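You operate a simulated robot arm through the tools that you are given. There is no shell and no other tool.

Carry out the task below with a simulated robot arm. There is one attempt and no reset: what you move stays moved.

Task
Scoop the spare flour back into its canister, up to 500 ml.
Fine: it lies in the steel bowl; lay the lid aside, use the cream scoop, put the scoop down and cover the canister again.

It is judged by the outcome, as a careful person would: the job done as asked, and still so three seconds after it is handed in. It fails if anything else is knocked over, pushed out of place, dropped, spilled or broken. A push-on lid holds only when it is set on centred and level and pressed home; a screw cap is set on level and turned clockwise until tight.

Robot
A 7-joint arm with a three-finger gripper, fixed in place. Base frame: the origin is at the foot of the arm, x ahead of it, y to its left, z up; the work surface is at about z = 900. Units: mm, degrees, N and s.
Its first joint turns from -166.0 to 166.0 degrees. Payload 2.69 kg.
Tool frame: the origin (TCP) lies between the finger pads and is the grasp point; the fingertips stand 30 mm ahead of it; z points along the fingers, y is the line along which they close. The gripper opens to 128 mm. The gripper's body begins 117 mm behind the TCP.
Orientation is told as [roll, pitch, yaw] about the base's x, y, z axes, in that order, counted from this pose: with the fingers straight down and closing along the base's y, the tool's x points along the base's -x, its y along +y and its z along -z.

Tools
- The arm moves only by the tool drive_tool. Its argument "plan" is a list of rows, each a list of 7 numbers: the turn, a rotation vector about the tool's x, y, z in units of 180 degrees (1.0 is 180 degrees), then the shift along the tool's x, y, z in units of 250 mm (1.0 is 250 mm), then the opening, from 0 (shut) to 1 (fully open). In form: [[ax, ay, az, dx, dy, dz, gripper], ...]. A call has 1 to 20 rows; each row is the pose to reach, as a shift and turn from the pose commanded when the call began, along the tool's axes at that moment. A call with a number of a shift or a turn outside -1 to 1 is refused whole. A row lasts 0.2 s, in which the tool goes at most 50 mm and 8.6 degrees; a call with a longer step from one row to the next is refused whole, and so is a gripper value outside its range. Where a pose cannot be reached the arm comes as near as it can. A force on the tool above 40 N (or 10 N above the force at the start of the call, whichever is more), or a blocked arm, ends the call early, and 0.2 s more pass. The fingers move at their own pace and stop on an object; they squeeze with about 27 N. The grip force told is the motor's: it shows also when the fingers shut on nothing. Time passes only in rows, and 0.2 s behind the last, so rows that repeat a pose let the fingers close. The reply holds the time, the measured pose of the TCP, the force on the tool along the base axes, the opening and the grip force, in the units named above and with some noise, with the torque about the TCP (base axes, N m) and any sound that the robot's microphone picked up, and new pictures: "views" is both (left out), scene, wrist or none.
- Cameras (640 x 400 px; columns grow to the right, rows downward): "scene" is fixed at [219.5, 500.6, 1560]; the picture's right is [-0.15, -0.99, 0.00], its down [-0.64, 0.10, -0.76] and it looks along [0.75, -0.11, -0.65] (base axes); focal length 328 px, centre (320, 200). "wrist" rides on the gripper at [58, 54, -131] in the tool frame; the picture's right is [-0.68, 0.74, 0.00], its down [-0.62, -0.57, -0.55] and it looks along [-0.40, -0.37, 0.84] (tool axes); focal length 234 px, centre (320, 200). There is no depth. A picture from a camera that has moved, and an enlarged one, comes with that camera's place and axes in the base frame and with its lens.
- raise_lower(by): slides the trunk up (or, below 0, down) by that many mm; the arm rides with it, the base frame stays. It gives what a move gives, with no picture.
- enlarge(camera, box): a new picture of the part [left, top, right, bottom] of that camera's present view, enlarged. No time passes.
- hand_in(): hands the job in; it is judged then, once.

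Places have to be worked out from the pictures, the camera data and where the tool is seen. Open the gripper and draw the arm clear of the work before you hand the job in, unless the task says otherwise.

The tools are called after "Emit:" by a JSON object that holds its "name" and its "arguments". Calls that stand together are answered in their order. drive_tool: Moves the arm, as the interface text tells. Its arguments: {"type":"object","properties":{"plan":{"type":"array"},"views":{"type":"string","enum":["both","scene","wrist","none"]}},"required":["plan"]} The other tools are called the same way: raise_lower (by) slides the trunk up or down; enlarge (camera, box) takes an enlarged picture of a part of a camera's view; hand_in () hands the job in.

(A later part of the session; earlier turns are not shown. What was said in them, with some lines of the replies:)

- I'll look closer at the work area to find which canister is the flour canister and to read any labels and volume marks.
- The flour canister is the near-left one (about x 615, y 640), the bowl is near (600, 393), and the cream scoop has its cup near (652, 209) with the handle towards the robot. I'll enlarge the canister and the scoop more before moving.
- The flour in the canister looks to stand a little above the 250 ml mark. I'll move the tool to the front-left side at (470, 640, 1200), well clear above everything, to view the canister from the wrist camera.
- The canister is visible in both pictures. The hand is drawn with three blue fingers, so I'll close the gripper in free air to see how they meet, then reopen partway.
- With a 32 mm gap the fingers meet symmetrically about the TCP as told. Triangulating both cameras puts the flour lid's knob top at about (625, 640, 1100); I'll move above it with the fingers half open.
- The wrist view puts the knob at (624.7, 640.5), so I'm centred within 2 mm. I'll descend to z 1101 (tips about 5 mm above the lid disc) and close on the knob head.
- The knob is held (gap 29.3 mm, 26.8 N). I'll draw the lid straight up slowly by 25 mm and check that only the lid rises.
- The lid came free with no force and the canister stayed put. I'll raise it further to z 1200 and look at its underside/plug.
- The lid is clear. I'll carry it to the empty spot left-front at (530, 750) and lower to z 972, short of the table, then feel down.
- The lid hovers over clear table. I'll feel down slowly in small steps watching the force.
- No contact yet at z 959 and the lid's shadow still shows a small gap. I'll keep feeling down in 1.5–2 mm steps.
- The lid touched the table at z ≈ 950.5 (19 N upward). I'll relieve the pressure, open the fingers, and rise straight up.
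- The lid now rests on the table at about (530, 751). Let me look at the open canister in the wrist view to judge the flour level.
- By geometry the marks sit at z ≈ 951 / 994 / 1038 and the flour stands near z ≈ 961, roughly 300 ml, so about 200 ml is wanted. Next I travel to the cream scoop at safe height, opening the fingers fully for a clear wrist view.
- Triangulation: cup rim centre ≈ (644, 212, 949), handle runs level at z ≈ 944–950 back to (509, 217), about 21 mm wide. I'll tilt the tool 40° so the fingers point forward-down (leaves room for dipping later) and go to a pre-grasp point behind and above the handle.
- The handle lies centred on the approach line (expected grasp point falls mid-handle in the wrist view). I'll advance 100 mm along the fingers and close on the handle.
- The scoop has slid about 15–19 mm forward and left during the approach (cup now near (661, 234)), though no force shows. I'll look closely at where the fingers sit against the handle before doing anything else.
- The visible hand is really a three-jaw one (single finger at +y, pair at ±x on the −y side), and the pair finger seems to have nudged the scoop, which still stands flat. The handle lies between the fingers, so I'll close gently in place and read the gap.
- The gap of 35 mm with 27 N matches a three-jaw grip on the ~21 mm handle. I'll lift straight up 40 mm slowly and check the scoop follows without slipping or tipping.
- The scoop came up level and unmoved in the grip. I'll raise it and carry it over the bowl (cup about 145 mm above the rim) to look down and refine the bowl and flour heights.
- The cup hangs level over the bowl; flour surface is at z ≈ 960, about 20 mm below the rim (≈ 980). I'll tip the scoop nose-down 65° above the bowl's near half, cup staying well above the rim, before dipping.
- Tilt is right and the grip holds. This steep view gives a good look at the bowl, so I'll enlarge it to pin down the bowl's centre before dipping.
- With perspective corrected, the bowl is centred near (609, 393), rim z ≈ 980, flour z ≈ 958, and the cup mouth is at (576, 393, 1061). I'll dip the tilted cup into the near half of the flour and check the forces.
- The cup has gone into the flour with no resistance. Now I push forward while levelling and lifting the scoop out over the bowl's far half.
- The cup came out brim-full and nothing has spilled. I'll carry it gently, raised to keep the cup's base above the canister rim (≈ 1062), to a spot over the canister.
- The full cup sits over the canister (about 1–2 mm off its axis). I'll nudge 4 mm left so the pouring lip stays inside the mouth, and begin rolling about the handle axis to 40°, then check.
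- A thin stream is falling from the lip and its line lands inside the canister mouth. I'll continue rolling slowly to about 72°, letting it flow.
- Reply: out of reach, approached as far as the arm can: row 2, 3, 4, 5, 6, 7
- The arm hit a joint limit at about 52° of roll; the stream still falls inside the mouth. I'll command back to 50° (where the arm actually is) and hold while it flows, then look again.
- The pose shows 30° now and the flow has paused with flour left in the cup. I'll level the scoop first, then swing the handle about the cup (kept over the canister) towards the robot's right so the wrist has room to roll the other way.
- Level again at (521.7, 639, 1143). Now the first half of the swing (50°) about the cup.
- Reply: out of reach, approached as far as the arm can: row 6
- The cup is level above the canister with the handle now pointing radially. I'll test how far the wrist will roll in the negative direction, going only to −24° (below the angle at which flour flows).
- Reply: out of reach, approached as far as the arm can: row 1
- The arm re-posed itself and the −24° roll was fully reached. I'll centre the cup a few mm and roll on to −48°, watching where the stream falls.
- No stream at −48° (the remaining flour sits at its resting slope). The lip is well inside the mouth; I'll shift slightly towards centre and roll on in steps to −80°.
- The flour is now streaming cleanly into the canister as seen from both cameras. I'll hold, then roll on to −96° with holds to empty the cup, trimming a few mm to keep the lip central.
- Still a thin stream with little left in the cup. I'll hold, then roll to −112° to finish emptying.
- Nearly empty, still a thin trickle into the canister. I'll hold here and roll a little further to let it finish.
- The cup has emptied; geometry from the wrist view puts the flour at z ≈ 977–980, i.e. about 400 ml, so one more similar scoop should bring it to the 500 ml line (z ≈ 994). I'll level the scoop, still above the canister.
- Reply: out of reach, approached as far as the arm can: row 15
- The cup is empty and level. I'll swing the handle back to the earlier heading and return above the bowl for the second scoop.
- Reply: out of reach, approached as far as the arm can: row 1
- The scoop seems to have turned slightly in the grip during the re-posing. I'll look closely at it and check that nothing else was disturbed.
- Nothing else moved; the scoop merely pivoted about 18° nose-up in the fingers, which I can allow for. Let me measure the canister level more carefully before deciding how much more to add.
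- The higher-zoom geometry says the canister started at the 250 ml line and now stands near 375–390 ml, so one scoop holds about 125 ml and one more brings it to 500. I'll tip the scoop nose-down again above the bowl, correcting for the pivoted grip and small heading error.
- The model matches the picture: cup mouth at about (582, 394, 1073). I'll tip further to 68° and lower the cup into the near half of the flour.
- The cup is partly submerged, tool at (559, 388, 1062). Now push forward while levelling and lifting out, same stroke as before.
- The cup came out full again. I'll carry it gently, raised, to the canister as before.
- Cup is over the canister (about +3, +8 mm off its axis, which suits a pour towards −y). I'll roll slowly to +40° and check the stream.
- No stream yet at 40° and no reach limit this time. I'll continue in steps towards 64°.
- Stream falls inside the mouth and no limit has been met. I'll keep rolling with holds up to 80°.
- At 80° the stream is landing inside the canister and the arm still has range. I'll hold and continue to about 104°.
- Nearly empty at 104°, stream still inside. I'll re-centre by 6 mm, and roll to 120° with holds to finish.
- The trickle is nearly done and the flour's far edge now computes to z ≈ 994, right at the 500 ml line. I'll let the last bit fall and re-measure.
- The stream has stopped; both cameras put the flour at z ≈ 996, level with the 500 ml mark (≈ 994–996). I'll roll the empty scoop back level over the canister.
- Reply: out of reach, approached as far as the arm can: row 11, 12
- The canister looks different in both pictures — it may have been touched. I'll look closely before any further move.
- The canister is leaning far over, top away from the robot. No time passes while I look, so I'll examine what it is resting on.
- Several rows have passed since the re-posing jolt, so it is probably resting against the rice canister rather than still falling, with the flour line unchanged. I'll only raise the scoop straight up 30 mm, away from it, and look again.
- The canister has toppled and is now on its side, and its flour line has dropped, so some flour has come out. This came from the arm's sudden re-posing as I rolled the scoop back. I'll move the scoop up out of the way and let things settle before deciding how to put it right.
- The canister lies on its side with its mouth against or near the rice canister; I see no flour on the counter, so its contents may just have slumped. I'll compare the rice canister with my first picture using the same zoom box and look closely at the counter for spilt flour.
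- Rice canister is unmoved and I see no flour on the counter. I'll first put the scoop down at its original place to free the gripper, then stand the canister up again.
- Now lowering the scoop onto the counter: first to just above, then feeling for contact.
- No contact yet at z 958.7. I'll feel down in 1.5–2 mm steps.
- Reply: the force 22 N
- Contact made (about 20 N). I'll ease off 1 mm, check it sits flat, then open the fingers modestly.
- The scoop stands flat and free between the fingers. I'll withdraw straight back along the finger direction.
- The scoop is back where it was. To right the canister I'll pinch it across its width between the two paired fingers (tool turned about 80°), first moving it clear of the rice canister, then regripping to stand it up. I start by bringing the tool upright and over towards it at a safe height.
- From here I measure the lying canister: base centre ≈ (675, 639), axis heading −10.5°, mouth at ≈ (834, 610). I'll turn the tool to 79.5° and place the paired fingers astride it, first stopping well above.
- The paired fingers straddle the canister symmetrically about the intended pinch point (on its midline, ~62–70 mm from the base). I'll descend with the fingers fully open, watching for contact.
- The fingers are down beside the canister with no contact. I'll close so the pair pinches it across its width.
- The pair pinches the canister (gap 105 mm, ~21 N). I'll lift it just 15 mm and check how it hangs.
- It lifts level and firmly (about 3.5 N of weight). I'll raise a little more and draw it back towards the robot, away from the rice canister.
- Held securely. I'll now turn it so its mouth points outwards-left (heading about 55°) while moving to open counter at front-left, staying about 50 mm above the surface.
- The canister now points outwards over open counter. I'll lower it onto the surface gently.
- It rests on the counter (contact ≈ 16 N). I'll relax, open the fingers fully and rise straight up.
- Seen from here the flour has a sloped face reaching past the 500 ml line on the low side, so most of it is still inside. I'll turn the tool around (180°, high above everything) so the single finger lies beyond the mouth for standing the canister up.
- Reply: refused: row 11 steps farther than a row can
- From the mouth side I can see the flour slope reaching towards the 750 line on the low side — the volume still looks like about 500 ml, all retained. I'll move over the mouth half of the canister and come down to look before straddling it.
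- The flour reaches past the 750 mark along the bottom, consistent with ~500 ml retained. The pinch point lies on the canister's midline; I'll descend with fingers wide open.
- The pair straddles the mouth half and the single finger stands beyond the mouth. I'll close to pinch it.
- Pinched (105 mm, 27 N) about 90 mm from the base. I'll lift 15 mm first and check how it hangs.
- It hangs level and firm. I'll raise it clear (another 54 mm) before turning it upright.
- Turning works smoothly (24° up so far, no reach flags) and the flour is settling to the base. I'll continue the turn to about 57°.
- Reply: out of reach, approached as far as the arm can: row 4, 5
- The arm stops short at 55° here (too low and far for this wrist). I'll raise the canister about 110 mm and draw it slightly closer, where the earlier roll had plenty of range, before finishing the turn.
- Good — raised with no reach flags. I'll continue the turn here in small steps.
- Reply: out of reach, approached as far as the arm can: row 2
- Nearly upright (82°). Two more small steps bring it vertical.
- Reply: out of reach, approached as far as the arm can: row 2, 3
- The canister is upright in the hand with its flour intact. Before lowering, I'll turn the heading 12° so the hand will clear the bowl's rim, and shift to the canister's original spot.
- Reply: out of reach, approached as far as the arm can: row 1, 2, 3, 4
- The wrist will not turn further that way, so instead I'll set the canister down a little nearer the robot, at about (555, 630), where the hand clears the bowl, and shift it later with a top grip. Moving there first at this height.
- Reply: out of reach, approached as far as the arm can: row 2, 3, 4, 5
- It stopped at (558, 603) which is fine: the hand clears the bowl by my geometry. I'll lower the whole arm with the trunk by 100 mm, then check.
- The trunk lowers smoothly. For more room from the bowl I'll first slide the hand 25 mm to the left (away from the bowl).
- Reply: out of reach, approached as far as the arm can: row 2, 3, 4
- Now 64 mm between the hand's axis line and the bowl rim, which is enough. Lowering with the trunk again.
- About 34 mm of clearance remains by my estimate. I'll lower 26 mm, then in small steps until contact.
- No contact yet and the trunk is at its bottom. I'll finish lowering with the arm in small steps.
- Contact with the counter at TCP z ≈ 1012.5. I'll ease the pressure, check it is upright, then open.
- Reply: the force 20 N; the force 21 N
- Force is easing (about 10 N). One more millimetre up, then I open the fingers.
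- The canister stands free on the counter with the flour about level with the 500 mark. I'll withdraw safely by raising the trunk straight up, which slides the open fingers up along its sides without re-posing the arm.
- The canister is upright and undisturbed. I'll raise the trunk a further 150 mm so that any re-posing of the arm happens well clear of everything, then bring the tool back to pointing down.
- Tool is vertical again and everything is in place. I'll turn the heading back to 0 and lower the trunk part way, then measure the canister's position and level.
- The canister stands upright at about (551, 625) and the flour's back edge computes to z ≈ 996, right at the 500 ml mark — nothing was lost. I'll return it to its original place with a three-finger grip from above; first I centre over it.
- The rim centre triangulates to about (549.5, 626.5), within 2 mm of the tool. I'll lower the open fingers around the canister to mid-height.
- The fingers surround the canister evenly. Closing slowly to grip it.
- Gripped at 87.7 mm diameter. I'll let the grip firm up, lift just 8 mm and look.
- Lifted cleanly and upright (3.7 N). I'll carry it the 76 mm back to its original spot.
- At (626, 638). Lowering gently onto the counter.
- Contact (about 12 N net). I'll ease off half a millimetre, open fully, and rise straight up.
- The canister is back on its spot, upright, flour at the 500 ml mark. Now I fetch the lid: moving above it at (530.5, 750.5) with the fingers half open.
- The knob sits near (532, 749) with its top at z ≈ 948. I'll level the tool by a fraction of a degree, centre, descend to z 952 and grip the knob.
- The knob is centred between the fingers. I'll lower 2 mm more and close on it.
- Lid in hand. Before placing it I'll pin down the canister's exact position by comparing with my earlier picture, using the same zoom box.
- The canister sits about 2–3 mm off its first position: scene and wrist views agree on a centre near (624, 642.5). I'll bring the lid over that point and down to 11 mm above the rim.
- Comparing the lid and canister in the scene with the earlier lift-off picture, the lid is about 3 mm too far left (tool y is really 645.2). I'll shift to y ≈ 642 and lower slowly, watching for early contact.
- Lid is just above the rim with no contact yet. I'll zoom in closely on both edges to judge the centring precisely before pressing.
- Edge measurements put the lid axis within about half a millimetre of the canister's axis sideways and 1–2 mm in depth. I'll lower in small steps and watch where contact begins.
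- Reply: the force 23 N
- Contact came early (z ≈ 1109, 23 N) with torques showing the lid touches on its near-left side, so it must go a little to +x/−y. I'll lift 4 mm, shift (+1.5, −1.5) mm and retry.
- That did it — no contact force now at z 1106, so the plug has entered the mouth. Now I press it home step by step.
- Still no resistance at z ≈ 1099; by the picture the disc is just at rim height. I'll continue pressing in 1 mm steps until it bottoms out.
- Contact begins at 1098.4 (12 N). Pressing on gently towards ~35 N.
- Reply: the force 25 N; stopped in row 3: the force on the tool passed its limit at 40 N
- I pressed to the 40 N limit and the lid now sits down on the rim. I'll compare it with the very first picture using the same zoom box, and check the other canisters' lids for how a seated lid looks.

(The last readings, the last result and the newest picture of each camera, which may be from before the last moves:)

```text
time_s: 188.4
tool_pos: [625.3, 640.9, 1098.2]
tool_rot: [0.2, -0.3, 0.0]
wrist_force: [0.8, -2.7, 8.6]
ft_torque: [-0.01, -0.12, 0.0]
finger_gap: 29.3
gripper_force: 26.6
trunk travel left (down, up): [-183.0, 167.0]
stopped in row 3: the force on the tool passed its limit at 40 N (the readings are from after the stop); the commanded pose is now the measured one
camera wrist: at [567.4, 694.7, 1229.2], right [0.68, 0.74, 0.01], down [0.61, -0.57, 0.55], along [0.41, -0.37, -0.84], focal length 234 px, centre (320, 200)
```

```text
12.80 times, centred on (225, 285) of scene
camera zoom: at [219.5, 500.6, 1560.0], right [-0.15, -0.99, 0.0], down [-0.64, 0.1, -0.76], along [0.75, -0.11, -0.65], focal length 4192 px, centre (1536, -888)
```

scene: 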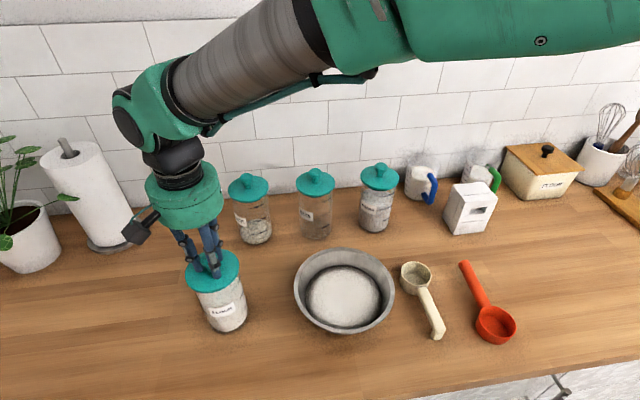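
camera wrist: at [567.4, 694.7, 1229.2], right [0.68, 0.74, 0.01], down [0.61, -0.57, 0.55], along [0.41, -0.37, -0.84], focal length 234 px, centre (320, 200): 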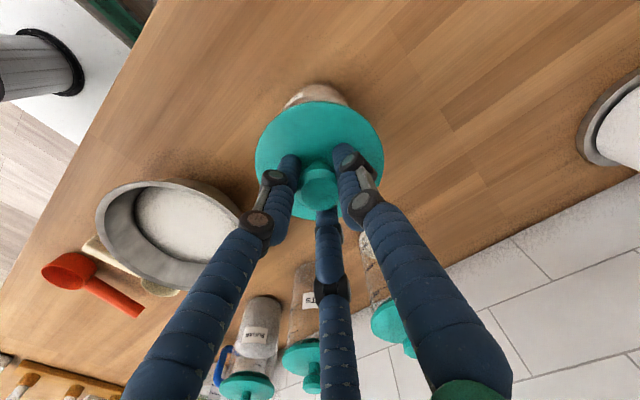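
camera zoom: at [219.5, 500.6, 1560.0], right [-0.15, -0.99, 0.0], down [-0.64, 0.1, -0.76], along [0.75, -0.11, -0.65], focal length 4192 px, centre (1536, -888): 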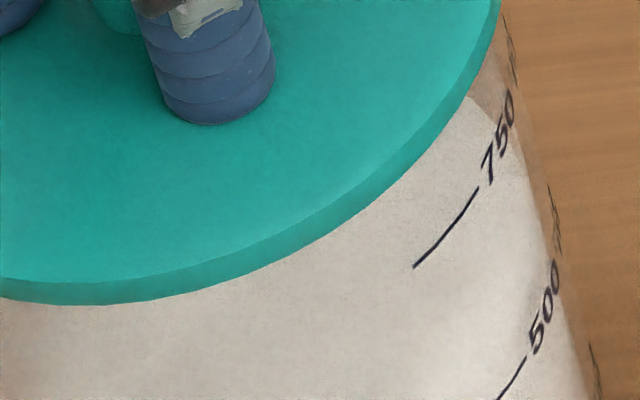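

Relative to its canister the lid sits at the same height as at the start and within about 1–2 mm of centre, matching how the other lids look. I'll release the knob and rise.

Emit:
{"name": "drive_tool", "arguments": {"plan": [[0, 0, 0, 0, 0, 0, 0.2], [0, 0, 0, 0, 0, 0, 0.35], [0, 0, 0, 0, 0, 0, 0.5], [0, 0, 0, 0, 0, 0, 0.5], [0, 0, 0, 0, 0, -0.06, 0.5], [0, 0, 0, 0, 0, -0.2, 0.5], [0, 0, 0, 0, 0, -0.35, 0.5], [0, 0, 0, 0, 0, -0.5, 0.5], [0, 0, 0, 0, 0, -0.5, 0.5]], "views": "both"}}

Emit:
{"name": "enlarge", "arguments": {"camera": "scene", "box": [185, 245, 265, 335]}}

Emit:
{"name": "enlarge", "arguments": {"camera": "wrist", "box": [240, 60, 400, 200]}}

```text
time_s: 190.4
tool_pos: [625.0, 640.4, 1221.7]
tool_rot: [0.0, -0.1, 0.1]
wrist_force: [-0.4, 0.2, 0.5]
ft_torque: [-0.01, 0.0, 0.0]
finger_gap: 64.2
gripper_force: 0.1
trunk travel left (down, up): [-183.0, 167.0]
camera wrist: at [567.2, 693.4, 1353.4], right [0.68, 0.74, 0.0], down [0.61, -0.57, 0.55], along [0.41, -0.37, -0.84], focal length 234 px, centre (320, 200)
```

scene: 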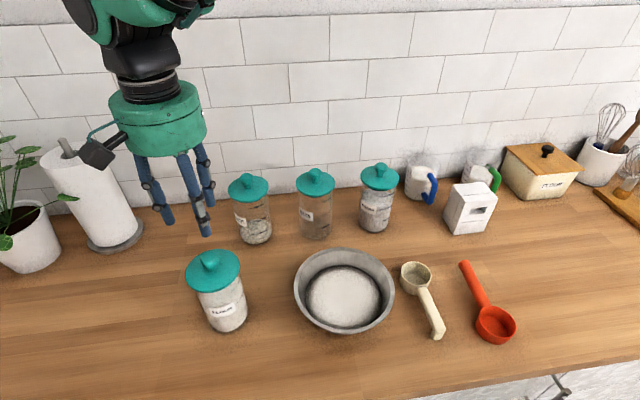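
wrist: 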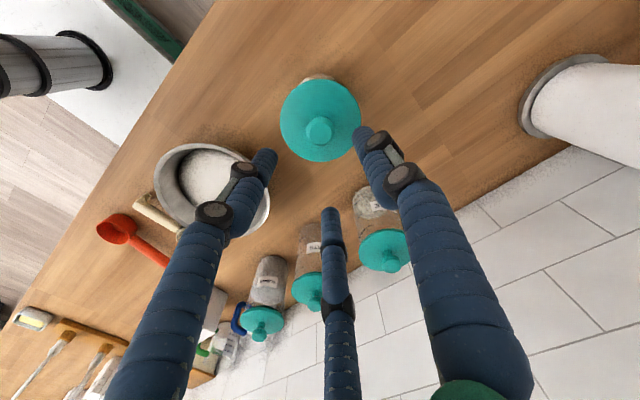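

```text
4.44 times, centred on (225, 290) of scene
camera zoom: at [219.5, 500.6, 1560.0], right [-0.15, -0.99, 0.0], down [-0.64, 0.1, -0.76], along [0.75, -0.11, -0.65], focal length 1456 px, centre (742, -200)
```

zoom: 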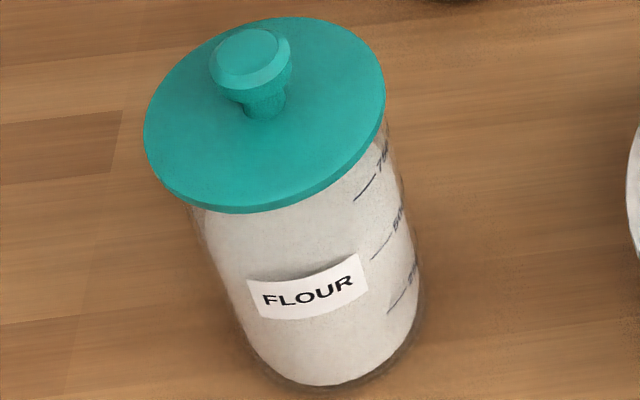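

```text
2.86 times, centred on (320, 130) of wrist
camera zoom: at [567.2, 693.4, 1353.4], right [0.68, 0.74, 0.0], down [0.61, -0.57, 0.55], along [0.41, -0.37, -0.84], focal length 669 px, centre (320, 400)
```

zoom: 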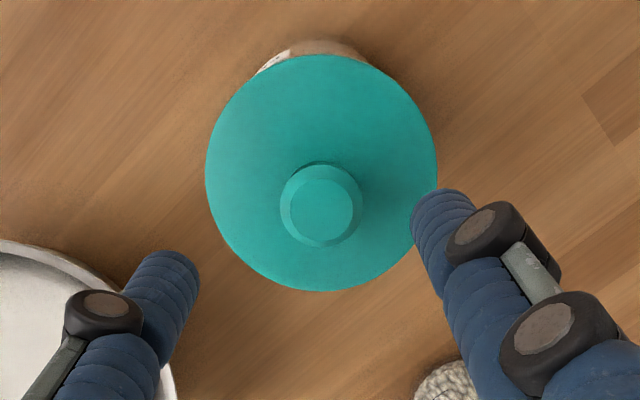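

The lid is on, level and centred. Before finishing I'll check the bowl, the scoops and the counter (including where the canister had lain) against the first pictures.

Emit:
{"name": "enlarge", "arguments": {"camera": "scene", "box": [285, 240, 405, 340]}}

Emit:
{"name": "enlarge", "arguments": {"camera": "scene", "box": [280, 230, 540, 360]}}

Emit:
{"name": "enlarge", "arguments": {"camera": "scene", "box": [120, 210, 310, 380]}}

Emit:
{"name": "enlarge", "arguments": {"camera": "scene", "box": [210, 150, 410, 260]}}

```text
4.00 times, centred on (345, 290) of scene
camera zoom: at [219.5, 500.6, 1560.0], right [-0.15, -0.99, 0.0], down [-0.64, 0.1, -0.76], along [0.75, -0.11, -0.65], focal length 1310 px, centre (220, -160)
```

zoom: 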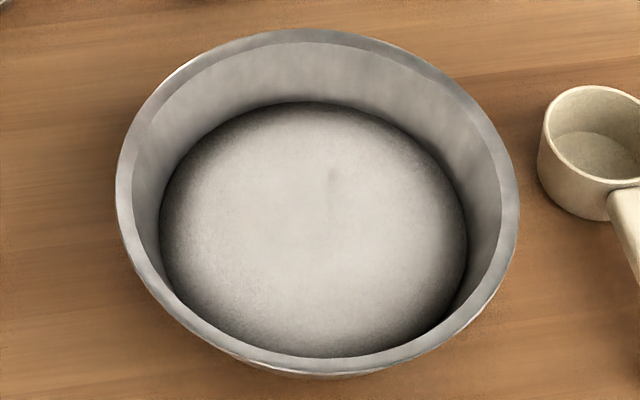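

```text
2.46 times, centred on (410, 295) of scene
camera zoom: at [219.5, 500.6, 1560.0], right [-0.15, -0.99, 0.0], down [-0.64, 0.1, -0.76], along [0.75, -0.11, -0.65], focal length 806 px, centre (98, -34)
```

zoom: 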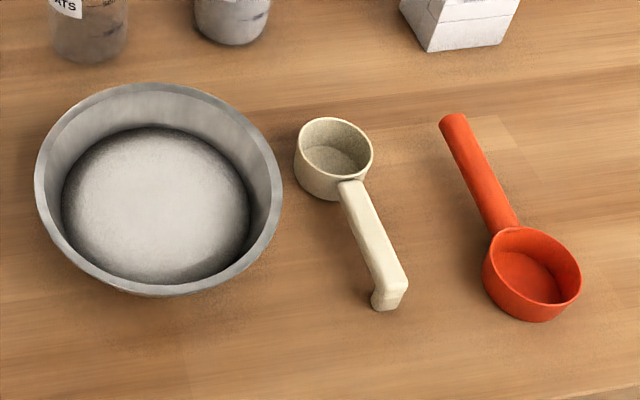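

```text
2.35 times, centred on (215, 295) of scene
camera zoom: at [219.5, 500.6, 1560.0], right [-0.15, -0.99, 0.0], down [-0.64, 0.1, -0.76], along [0.75, -0.11, -0.65], focal length 771 px, centre (567, -24)
```

zoom: 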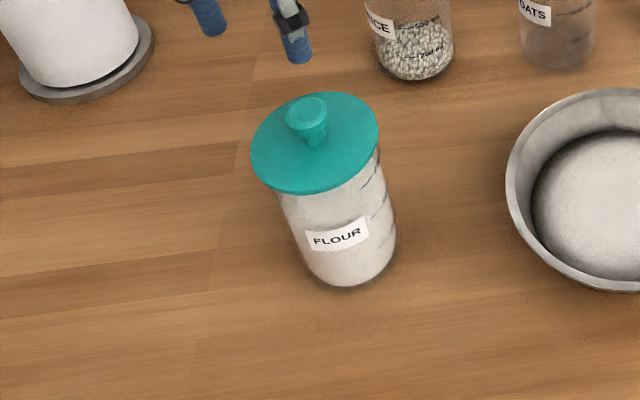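

```text
3.20 times, centred on (310, 205) of scene
camera zoom: at [219.5, 500.6, 1560.0], right [-0.15, -0.99, 0.0], down [-0.64, 0.1, -0.76], along [0.75, -0.11, -0.65], focal length 1048 px, centre (352, 184)
```

zoom: 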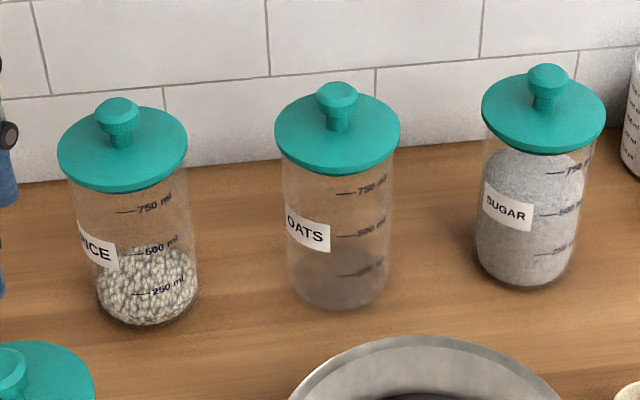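

Everything else is unmoved and no flour shows on the counter. One last close look at the seam between lid and rim.

Emit:
{"name": "enlarge", "arguments": {"camera": "scene", "box": [192, 262, 232, 312]}}

Emit:
{"name": "enlarge", "arguments": {"camera": "scene", "box": [222, 245, 262, 295]}}

```text
8.00 times, centred on (212, 287) of scene
camera zoom: at [219.5, 500.6, 1560.0], right [-0.15, -0.99, 0.0], down [-0.64, 0.1, -0.76], along [0.75, -0.11, -0.65], focal length 2620 px, centre (1184, -496)
```

zoom: 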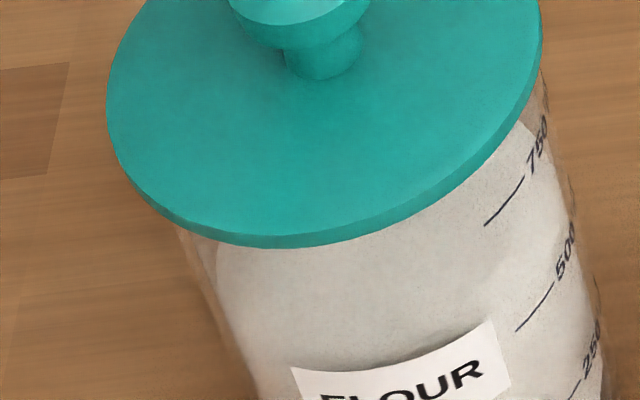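

```text
8.00 times, centred on (242, 270) of scene
camera zoom: at [219.5, 500.6, 1560.0], right [-0.15, -0.99, 0.0], down [-0.64, 0.1, -0.76], along [0.75, -0.11, -0.65], focal length 2620 px, centre (944, -360)
```

zoom: 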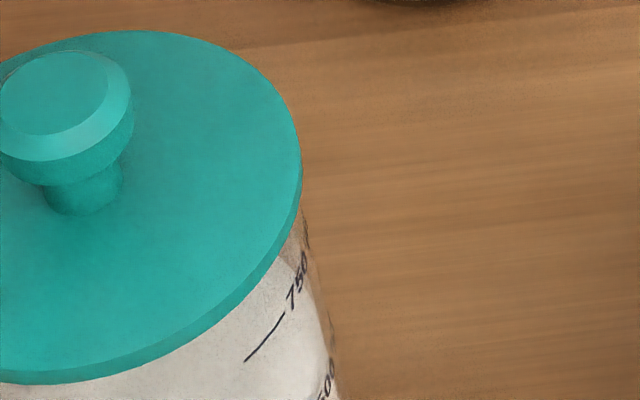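

The lid edge covers the rim all round with no visible gap. I'll draw the arm up and back to its starting area with the gripper open.

Emit:
{"name": "drive_tool", "arguments": {"plan": [[0, 0, 0, 0, 0, -0.15, 0.6], [0, 0, 0, 0, 0, -0.3, 0.8], [0, 0, 0, 0.1, -0.12, -0.4, 1], [0, 0, 0, 0.22, -0.27, -0.45, 1], [0, 0, 0, 0.34, -0.42, -0.5, 1], [0, 0, 0, 0.46, -0.56, -0.55, 1], [0, 0, 0, 0.58, -0.7, -0.58, 1], [0, 0, 0, 0.66, -0.8, -0.6, 1], [0, 0, 0, 0.66, -0.8, -0.6, 1]], "views": "both"}}

Emit:
{"name": "enlarge", "arguments": {"camera": "scene", "box": [170, 230, 290, 345]}}

```text
time_s: 192.4
tool_pos: [457.9, 442.9, 1369.4]
tool_rot: [0.1, -0.2, 0.0]
wrist_force: [-1.0, 0.7, 0.0]
ft_torque: [0.04, -0.03, -0.02]
finger_gap: 127.8
gripper_force: 0.1
trunk travel left (down, up): [-183.0, 167.0]
camera wrist: at [398.5, 496.6, 1501.8], right [0.68, 0.74, 0.0], down [0.61, -0.57, 0.55], along [0.41, -0.37, -0.84], focal length 234 px, centre (320, 200)
```

scene: 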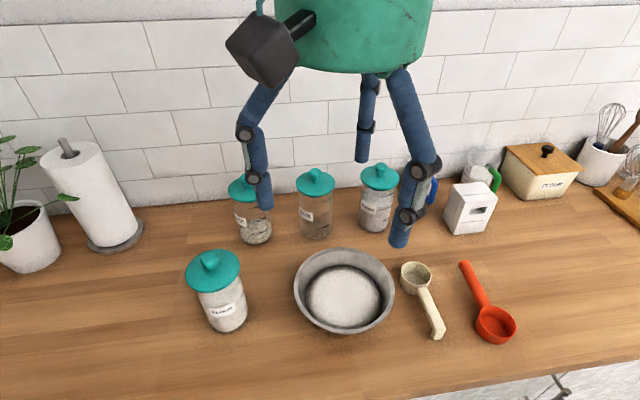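
wrist: 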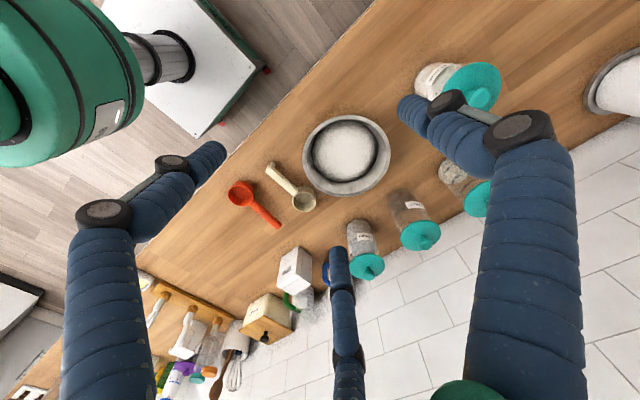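

```text
3.48 times, centred on (230, 288) of scene
camera zoom: at [219.5, 500.6, 1560.0], right [-0.15, -0.99, 0.0], down [-0.64, 0.1, -0.76], along [0.75, -0.11, -0.65], focal length 1139 px, centre (633, -104)
```

zoom: 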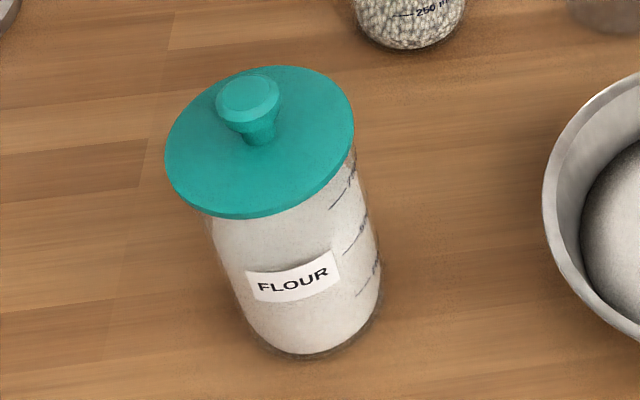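

The final pictures show the flour canister upright on its spot with the lid on and level. The flour is at about the 500 ml mark, the cream scoop is back down, everything else is in place and the arm is clear.

The canister was knocked over once, when the arm re-posed itself suddenly. I stood it back up, and I could see no flour on the counter and no drop in its level. Handing in now.

Emit:
{"name": "hand_in", "arguments": {}}

```text
The job is handed in.
```

I handed the job in with the flour canister at about the 500 ml mark and its lid pressed on. Along the way I knocked the canister over, which may count against the result.

- **Flour:** two scoops from the steel bowl with the cream scoop. The canister started at about 250 ml. By camera measurement it ended at 500 ml, give or take roughly 10–15 ml.
- **Knock-over:** after the second pour the arm changed posture suddenly and toppled the open canister against the rice canister. I stood it up again and returned it to within about 3 mm of where it started. I saw no flour on the counter, and the level still read about 500 ml. I checked only through the cameras, so I can't rule out a trace spilled.
- **Lid:** first contact was slightly off-centre, so I shifted it 2 mm. I then pressed until the arm stopped at its 40 N limit. It looks level, with no visible gap at the rim, but I did not test it by pulling.
- **Everything else:** the cream scoop is back about where I found it. The bowl, red scoop and other canisters look unmoved compared with the first pictures. The gripper is open and the arm is clear.
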